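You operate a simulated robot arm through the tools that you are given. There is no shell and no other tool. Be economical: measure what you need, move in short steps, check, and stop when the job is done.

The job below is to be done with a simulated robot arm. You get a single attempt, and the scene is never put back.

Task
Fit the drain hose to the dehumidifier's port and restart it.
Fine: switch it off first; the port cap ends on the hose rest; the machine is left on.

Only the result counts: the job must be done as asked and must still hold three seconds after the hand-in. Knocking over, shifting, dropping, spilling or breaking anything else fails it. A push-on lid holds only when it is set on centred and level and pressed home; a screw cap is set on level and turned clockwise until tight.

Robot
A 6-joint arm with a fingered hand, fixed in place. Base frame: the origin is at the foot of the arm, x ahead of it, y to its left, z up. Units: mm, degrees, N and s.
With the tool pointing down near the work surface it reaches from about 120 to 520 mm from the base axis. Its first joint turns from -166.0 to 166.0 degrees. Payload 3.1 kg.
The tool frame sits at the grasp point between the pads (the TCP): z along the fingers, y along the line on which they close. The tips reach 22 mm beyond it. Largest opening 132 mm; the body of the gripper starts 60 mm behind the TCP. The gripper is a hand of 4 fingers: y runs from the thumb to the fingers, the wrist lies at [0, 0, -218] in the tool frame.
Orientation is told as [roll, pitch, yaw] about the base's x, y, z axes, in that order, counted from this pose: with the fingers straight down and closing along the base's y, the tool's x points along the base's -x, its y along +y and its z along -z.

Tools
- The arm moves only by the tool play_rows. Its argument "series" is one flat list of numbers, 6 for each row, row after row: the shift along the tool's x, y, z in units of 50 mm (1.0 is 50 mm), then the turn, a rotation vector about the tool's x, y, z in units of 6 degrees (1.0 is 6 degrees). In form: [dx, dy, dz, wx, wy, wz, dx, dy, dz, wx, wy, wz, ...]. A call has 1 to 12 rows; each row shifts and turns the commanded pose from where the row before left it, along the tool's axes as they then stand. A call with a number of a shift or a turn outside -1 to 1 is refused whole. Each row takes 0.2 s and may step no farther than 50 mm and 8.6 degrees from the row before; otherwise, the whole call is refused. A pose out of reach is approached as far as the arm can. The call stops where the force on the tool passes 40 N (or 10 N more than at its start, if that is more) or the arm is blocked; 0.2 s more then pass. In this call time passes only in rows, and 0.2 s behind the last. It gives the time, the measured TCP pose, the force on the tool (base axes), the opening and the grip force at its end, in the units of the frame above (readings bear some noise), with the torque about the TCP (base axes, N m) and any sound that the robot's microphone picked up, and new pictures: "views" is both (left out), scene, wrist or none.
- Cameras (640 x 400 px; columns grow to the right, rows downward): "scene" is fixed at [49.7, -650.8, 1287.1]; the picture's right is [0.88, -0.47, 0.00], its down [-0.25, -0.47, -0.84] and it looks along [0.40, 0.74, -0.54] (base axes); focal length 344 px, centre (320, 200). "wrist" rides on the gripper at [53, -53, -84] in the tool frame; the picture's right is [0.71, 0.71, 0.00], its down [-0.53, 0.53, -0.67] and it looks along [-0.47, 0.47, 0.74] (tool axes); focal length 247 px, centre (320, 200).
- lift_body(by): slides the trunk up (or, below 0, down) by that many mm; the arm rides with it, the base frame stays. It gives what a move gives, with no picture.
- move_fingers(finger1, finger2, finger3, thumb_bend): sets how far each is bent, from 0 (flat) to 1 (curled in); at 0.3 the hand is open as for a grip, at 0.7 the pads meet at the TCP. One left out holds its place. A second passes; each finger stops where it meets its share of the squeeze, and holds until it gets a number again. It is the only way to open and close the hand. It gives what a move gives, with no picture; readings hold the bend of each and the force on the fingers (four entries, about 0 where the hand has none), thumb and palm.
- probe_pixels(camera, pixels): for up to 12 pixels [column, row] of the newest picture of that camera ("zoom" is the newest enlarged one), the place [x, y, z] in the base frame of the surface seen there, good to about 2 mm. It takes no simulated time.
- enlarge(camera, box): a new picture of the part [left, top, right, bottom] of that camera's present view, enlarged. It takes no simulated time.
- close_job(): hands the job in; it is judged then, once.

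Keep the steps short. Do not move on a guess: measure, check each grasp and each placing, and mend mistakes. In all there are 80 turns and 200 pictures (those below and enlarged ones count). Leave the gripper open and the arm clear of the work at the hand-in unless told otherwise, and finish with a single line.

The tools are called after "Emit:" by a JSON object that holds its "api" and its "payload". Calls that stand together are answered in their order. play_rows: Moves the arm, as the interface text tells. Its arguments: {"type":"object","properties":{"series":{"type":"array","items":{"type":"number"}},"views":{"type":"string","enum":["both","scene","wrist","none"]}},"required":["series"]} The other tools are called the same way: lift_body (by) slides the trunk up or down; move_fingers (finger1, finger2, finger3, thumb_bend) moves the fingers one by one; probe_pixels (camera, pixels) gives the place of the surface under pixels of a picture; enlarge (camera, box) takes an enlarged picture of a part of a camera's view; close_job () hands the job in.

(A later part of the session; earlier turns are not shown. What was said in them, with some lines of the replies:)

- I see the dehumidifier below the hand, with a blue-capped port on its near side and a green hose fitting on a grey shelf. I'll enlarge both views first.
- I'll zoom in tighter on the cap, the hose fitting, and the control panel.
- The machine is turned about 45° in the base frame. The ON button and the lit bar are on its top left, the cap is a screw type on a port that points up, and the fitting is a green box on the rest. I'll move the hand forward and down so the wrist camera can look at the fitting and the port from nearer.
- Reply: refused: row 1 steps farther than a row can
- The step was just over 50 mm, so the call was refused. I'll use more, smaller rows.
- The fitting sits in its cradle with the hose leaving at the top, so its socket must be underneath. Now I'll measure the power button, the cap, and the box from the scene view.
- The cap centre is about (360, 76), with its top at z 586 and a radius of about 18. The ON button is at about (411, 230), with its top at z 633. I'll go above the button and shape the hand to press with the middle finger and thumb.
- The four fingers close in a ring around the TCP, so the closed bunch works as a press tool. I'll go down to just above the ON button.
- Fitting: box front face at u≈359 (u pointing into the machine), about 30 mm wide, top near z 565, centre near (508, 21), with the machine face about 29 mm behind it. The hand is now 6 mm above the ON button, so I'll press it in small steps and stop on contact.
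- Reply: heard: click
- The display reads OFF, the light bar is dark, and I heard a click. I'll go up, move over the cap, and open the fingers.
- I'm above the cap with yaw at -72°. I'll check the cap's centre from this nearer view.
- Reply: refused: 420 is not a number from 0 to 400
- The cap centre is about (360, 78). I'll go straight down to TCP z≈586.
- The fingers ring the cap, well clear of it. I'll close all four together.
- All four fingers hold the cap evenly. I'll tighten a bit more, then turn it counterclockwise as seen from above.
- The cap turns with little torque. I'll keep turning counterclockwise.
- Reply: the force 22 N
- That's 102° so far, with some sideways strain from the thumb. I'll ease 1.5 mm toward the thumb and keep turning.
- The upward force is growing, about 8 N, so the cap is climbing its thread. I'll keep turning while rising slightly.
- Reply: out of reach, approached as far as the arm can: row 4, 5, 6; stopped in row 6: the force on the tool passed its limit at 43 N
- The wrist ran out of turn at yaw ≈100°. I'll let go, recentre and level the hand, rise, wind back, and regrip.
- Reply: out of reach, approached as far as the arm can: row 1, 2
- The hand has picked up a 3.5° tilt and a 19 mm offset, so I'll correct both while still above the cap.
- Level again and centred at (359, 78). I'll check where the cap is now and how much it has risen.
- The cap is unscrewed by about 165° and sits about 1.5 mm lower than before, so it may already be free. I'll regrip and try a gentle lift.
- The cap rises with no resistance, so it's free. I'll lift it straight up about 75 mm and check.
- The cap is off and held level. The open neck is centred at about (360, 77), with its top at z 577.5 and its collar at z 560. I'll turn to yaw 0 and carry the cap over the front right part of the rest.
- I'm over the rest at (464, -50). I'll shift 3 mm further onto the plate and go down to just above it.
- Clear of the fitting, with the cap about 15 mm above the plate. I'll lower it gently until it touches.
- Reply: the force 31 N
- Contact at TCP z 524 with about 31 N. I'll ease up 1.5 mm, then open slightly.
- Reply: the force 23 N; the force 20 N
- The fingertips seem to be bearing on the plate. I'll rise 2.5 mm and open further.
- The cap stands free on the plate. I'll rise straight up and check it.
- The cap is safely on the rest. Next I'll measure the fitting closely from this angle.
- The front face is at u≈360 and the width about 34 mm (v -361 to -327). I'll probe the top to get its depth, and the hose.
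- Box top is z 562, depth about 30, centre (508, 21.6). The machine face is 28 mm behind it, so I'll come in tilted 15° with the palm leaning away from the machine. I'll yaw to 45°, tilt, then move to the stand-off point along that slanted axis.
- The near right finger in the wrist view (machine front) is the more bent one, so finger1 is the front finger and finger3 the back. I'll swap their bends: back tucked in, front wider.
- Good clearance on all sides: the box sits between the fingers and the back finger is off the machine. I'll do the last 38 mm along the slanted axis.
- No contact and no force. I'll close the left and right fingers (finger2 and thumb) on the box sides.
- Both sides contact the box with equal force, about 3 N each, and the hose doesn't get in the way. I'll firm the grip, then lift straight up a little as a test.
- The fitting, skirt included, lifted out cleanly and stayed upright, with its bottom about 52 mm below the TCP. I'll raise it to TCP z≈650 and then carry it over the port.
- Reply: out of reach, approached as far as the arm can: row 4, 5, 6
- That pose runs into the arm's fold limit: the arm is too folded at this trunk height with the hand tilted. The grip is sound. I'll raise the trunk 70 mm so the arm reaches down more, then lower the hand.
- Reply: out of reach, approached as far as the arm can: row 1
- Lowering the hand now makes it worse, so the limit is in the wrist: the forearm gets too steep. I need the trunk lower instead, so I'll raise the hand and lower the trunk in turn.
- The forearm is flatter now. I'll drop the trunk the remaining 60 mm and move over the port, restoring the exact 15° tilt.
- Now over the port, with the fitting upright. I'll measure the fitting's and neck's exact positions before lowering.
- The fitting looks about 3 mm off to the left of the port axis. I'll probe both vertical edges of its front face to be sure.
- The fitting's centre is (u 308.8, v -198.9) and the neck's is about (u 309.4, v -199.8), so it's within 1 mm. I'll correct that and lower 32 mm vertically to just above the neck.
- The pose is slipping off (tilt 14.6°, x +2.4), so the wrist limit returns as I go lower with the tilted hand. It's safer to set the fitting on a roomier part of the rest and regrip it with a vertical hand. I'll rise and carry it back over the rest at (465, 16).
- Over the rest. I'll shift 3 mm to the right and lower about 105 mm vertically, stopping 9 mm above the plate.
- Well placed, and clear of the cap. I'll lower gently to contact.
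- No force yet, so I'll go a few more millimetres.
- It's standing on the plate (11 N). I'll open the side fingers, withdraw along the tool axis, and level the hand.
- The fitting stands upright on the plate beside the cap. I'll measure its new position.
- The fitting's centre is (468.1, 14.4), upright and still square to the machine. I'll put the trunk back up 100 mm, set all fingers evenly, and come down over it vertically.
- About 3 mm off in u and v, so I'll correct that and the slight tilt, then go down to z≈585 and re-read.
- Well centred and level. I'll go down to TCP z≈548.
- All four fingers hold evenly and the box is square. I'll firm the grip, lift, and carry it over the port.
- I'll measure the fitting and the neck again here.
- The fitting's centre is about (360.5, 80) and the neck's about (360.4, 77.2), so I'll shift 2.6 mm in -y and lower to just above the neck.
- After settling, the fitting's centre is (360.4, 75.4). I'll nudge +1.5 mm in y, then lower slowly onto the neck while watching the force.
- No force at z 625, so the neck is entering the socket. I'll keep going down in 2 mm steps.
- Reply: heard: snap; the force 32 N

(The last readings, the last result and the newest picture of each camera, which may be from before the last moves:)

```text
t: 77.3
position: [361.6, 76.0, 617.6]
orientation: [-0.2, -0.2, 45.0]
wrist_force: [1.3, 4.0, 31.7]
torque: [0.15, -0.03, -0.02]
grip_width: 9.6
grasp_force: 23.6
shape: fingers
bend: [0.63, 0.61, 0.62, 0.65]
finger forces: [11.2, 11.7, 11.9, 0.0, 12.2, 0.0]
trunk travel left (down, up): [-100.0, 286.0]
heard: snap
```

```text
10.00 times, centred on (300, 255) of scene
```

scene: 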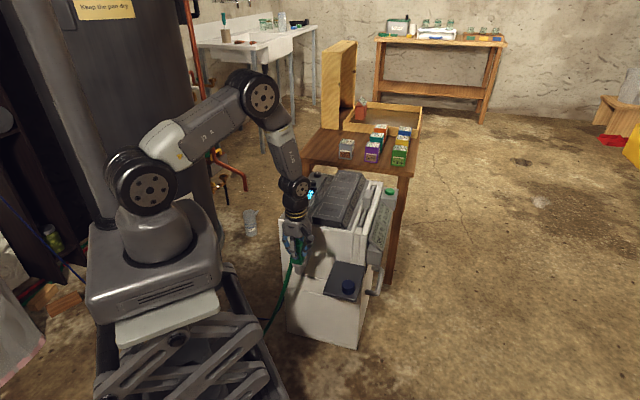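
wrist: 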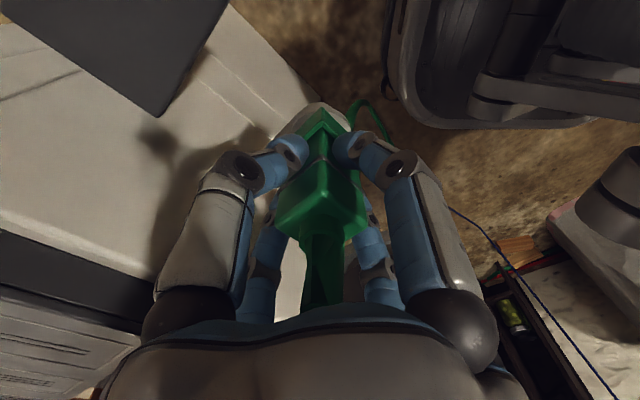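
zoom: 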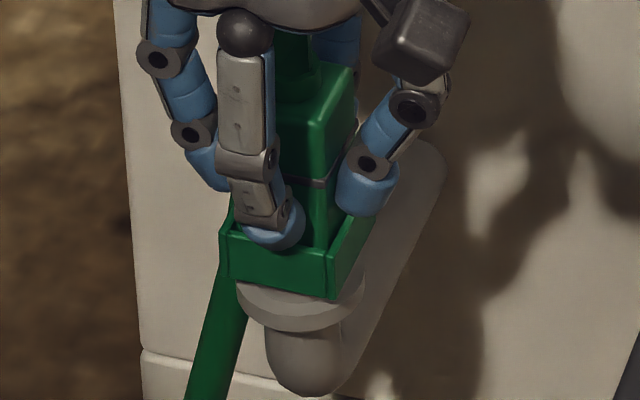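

A snap with 32 N, so the fitting is pressed home. I'll relieve the load, open the fingers, and rise straight up.

Emit:
{"api": "play_rows", "payload": {"series": [0, 0, -0.03, 0, 0, 0], "views": "none"}}

Emit:
{"api": "move_fingers", "payload": {"finger1": 0.5, "finger2": 0.5, "finger3": 0.5, "thumb_bend": 0.5}}

Emit:
{"api": "play_rows", "payload": {"series": [0, 0, -0.4, 0, 0, 0, 0, 0, -0.8, 0, 0, 0, 0, 0, -0.8, 0, 0, 0, 0, 0, -0.6, 0, 0, 0], "views": "both"}}

Emit:
{"api": "enlarge", "payload": {"camera": "scene", "box": [276, 225, 324, 275]}}

Emit:
{"api": "enlarge", "payload": {"camera": "scene", "box": [260, 220, 400, 310]}}

```text
t: 77.7
position: [360.8, 76.4, 617.2]
orientation: [-0.1, 0.0, 45.0]
wrist_force: [4.5, 2.4, 22.7]
torque: [0.09, -0.11, 0.0]
grip_width: 9.7
grasp_force: 22.0
shape: fingers
bend: [0.63, 0.61, 0.62, 0.65]
finger forces: [10.4, 10.3, 11.7, 0.0, 12.1, 0.0]
trunk travel left (down, up): [-100.0, 286.0]
```

```text
t: 78.7
position: [361.7, 76.2, 616.4]
orientation: [0.1, 0.1, 45.0]
wrist_force: [-0.3, -0.2, 0.5]
torque: [-0.02, -0.01, 0.01]
grip_width: 40.4
grasp_force: 0.0
shape: fingers
bend: [0.5, 0.5, 0.5, 0.5]
finger forces: [0.0, 0.0, 0.1, 0.0, 0.0, 0.0]
trunk travel left (down, up): [-100.0, 286.0]
```

```text
t: 79.7
position: [362.8, 75.2, 746.9]
orientation: [0.0, 0.1, 45.0]
wrist_force: [-0.1, -0.1, 0.1]
torque: [-0.03, 0.02, 0.02]
grip_width: 40.4
grasp_force: 0.1
shape: fingers
bend: [0.5, 0.5, 0.5, 0.5]
finger forces: [0.0, 0.1, 0.0, 0.0, 0.0, 0.0]
trunk travel left (down, up): [-100.0, 286.0]
```

scene: 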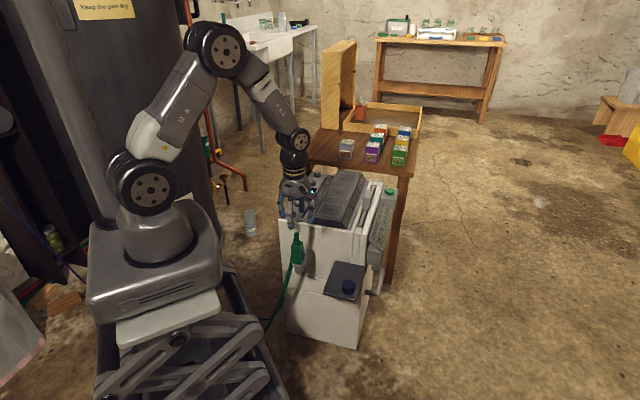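
wrist: 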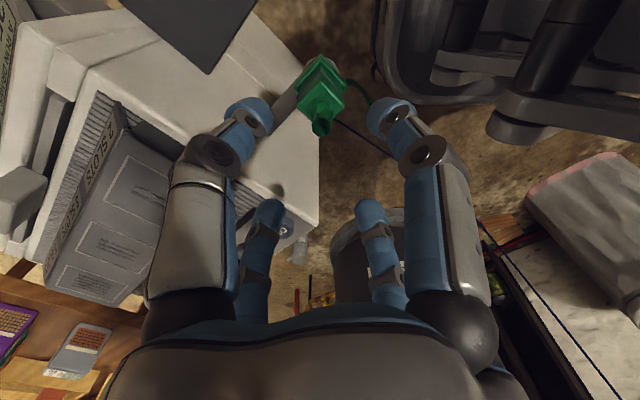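

```text
8.00 times, centred on (300, 250) of scene
```

zoom: 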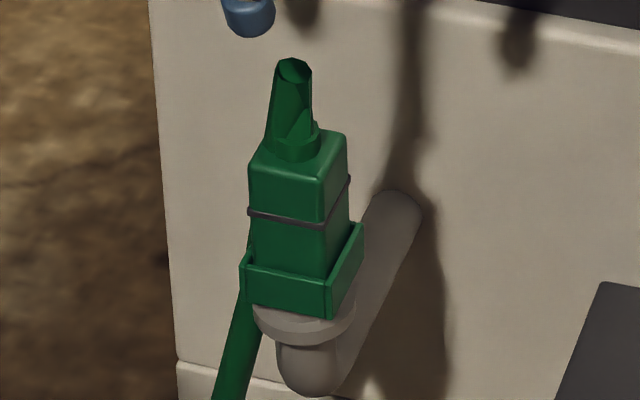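

```text
4.44 times, centred on (330, 265) of scene
```

zoom: 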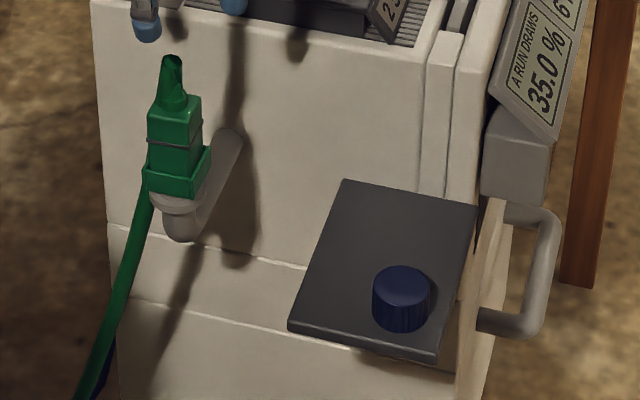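

The fitting sits level on the port and the cap is on the rest. Now the restart: I'll yaw back to 0, move over the ON button, and close the hand as before.

Emit:
{"api": "play_rows", "payload": {"series": [0, 0, 0, 0, 0, 1, 0, 0, 0, 0, 0, 1, 0, 0, 0, 0, 0, 1, 0, 0, 0, 0, 0, 1, 0, 0, 0, 0, 0, 1, 0, 0, 0, 0, 0, 1, 0, 0, 0, 0, 0, 1, 0, 0, 0, 0, 0, 0.5, -0.245, 0.77, 0, 0, 0, 0, -0.245, 0.77, 0, 0, 0, 0, -0.245, 0.77, 0, 0, 0, 0, -0.245, 0.77, 0, 0, 0, 0], "views": "none"}}

Emit:
{"api": "move_fingers", "payload": {"finger1": 1, "finger2": 0.7, "finger3": 1, "thumb_bend": 0.7}}

```text
t: 82.3
position: [409.1, 233.0, 747.5]
orientation: [0.0, 0.1, -0.1]
wrist_force: [-0.4, -0.1, 0.0]
torque: [-0.02, 0.03, -0.01]
grip_width: 40.5
grasp_force: 0.1
shape: fingers
bend: [0.5, 0.5, 0.5, 0.5]
finger forces: [0.0, 0.1, 0.0, 0.1, 0.0, 0.0]
trunk travel left (down, up): [-100.0, 286.0]
```

```text
t: 83.3
position: [408.9, 231.9, 746.9]
orientation: [0.0, 0.1, -0.1]
wrist_force: [-0.2, -0.6, -0.2]
torque: [0.03, 0.02, -0.01]
grip_width: 0.4
grasp_force: 0.0
shape: fingers
bend: [0.76, 0.68, 0.76, 0.69]
finger forces: [0.0, 0.0, 0.1, 0.1, 0.0, 0.0]
trunk travel left (down, up): [-100.0, 286.0]
```

I'm above the button and the hand is closed. I'll adjust 2-3 mm and go down to just above it.

Emit:
{"api": "play_rows", "payload": {"series": [-0.04, -0.06, 0.6, 0, 0, 0, 0, 0, 0.6, 0, 0, 0, 0, 0, 0.4, 0, 0, 0, 0, 0, 0.1, 0, 0, 0], "views": "scene"}}

Emit:
{"api": "enlarge", "payload": {"camera": "scene", "box": [260, 170, 340, 220]}}

```text
t: 84.3
position: [412.7, 226.0, 660.5]
orientation: [-0.1, 0.1, 0.0]
wrist_force: [-0.7, 0.7, 0.6]
torque: [0.0, -0.03, -0.01]
grip_width: 0.0
grasp_force: 0.1
shape: fingers
bend: [0.76, 0.68, 0.76, 0.69]
finger forces: [0.0, 0.0, 0.0, 0.1, 0.0, 0.0]
trunk travel left (down, up): [-100.0, 286.0]
```

scene: 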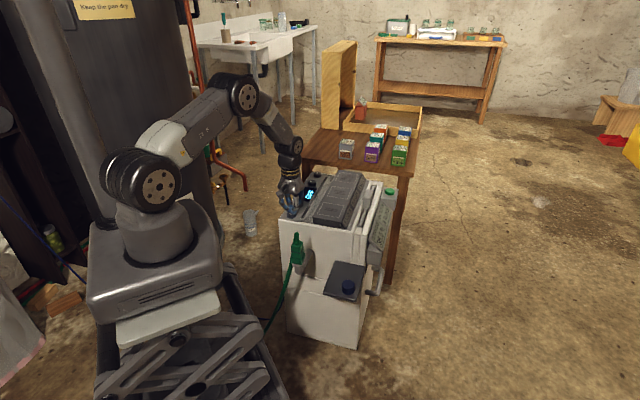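

```text
8.00 times, centred on (300, 195) of scene
```

zoom: 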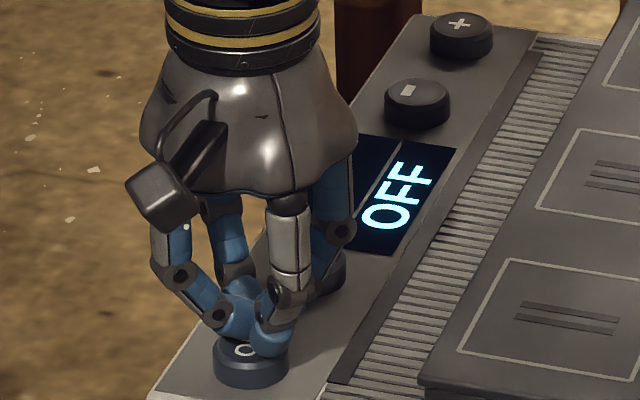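

The fingertips are just over the button. I'll press in small steps.

Emit:
{"api": "play_rows", "payload": {"series": [0.03, 0.04, 0.06, 0, 0, 0, 0, 0.02, 0.06, 0, 0, 0, 0, 0, 0.04, 0, 0, 0, 0, 0, 0.04, 0, 0, 0], "views": "scene"}}

Emit:
{"api": "enlarge", "payload": {"camera": "scene", "box": [260, 170, 340, 220]}}

```text
t: 85.3
position: [411.2, 230.1, 652.8]
orientation: [0.0, -0.1, 0.0]
wrist_force: [1.1, -1.9, 6.0]
torque: [0.02, -0.05, -0.03]
grip_width: 0.1
grasp_force: 3.5
shape: fingers
bend: [0.76, 0.69, 0.76, 0.69]
finger forces: [0.1, 8.0, 0.1, 0.1, 0.0, 0.1]
trunk travel left (down, up): [-100.0, 286.0]
heard: click
```

scene: 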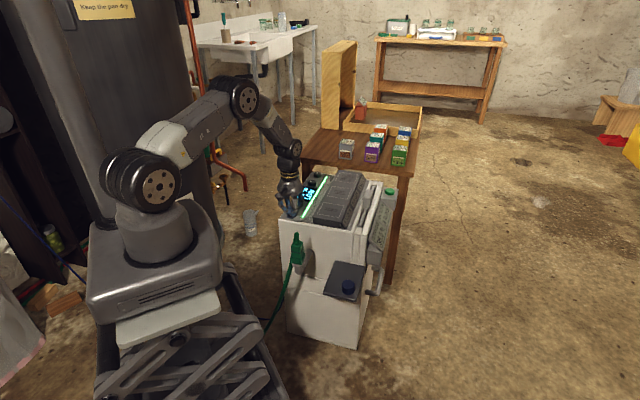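

```text
8.00 times, centred on (300, 195) of scene
```

zoom: 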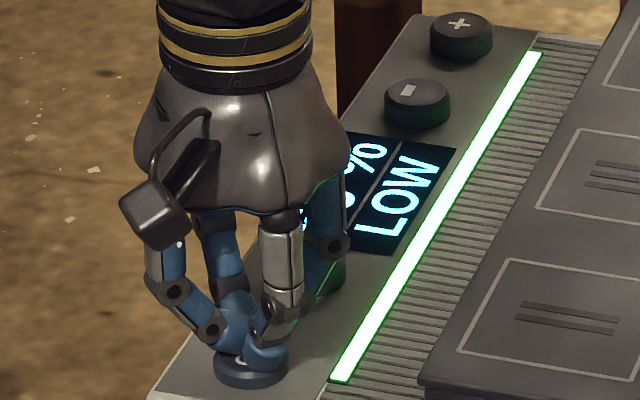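

The bar is lit and the display is back on. I'll rise clear, open the hand, and check everything.

Emit:
{"api": "play_rows", "payload": {"series": [0, 0, -0.4, 0, 0, 0, 0, 0, -0.8, 0, 0, 0, 0, 0, -0.8, 0, 0, 0, 0, 0, -0.8, 0, 0, 0, 0.4, 0, -0.5, 0, 0, 0], "views": "none"}}

Emit:
{"api": "move_fingers", "payload": {"finger1": 0.3, "finger2": 0.3, "finger3": 0.3, "thumb_bend": 0.3}}

Emit:
{"api": "enlarge", "payload": {"camera": "scene", "box": [270, 165, 350, 225]}}

Emit:
{"api": "enlarge", "payload": {"camera": "scene", "box": [260, 220, 400, 310]}}

```text
t: 86.5
position: [390.6, 230.0, 818.3]
orientation: [-0.1, 0.0, -0.1]
wrist_force: [-0.3, 0.0, 0.1]
torque: [-0.01, -0.04, 0.01]
grip_width: 0.0
grasp_force: 0.2
shape: fingers
bend: [0.76, 0.68, 0.76, 0.69]
finger forces: [0.1, 0.1, 0.0, 0.0, 0.0, 0.1]
trunk travel left (down, up): [-100.0, 286.0]
```

```text
t: 87.5
position: [391.5, 229.9, 817.8]
orientation: [-0.1, 0.2, 0.0]
wrist_force: [-0.1, 0.8, -0.8]
torque: [0.01, 0.01, -0.04]
grip_width: 87.4
grasp_force: 0.1
shape: fingers
bend: [0.3, 0.3, 0.3, 0.3]
finger forces: [0.0, 0.1, 0.0, 0.0, 0.0, 0.0]
trunk travel left (down, up): [-100.0, 286.0]
```

```text
6.67 times, centred on (310, 195) of scene
```

zoom: 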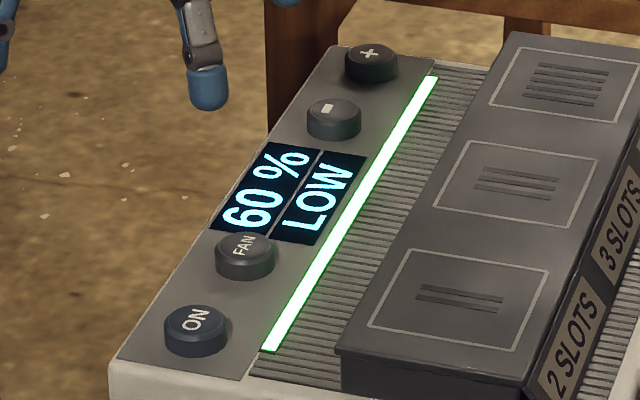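

```text
4.44 times, centred on (330, 265) of scene
```

zoom: 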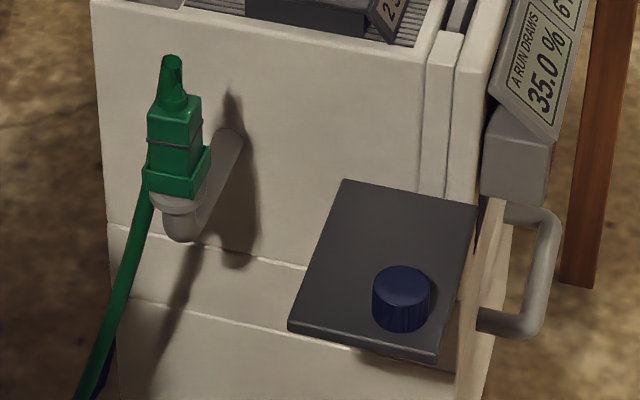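

The machine is on (60 %, no longer FULL, bar lit), the hose fitting is snapped level on the port, the cap is on the rest, and the open hand is clear. I'll hand in.

Emit:
{"api": "close_job", "payload": {}}

```text
The job is handed in.
```

The drain hose is snapped onto the dehumidifier's port and the machine, switched off first, is back on; the port cap is on the hose rest, and the display reads 60 % / LOW (it read 60 % / FULL at the start).
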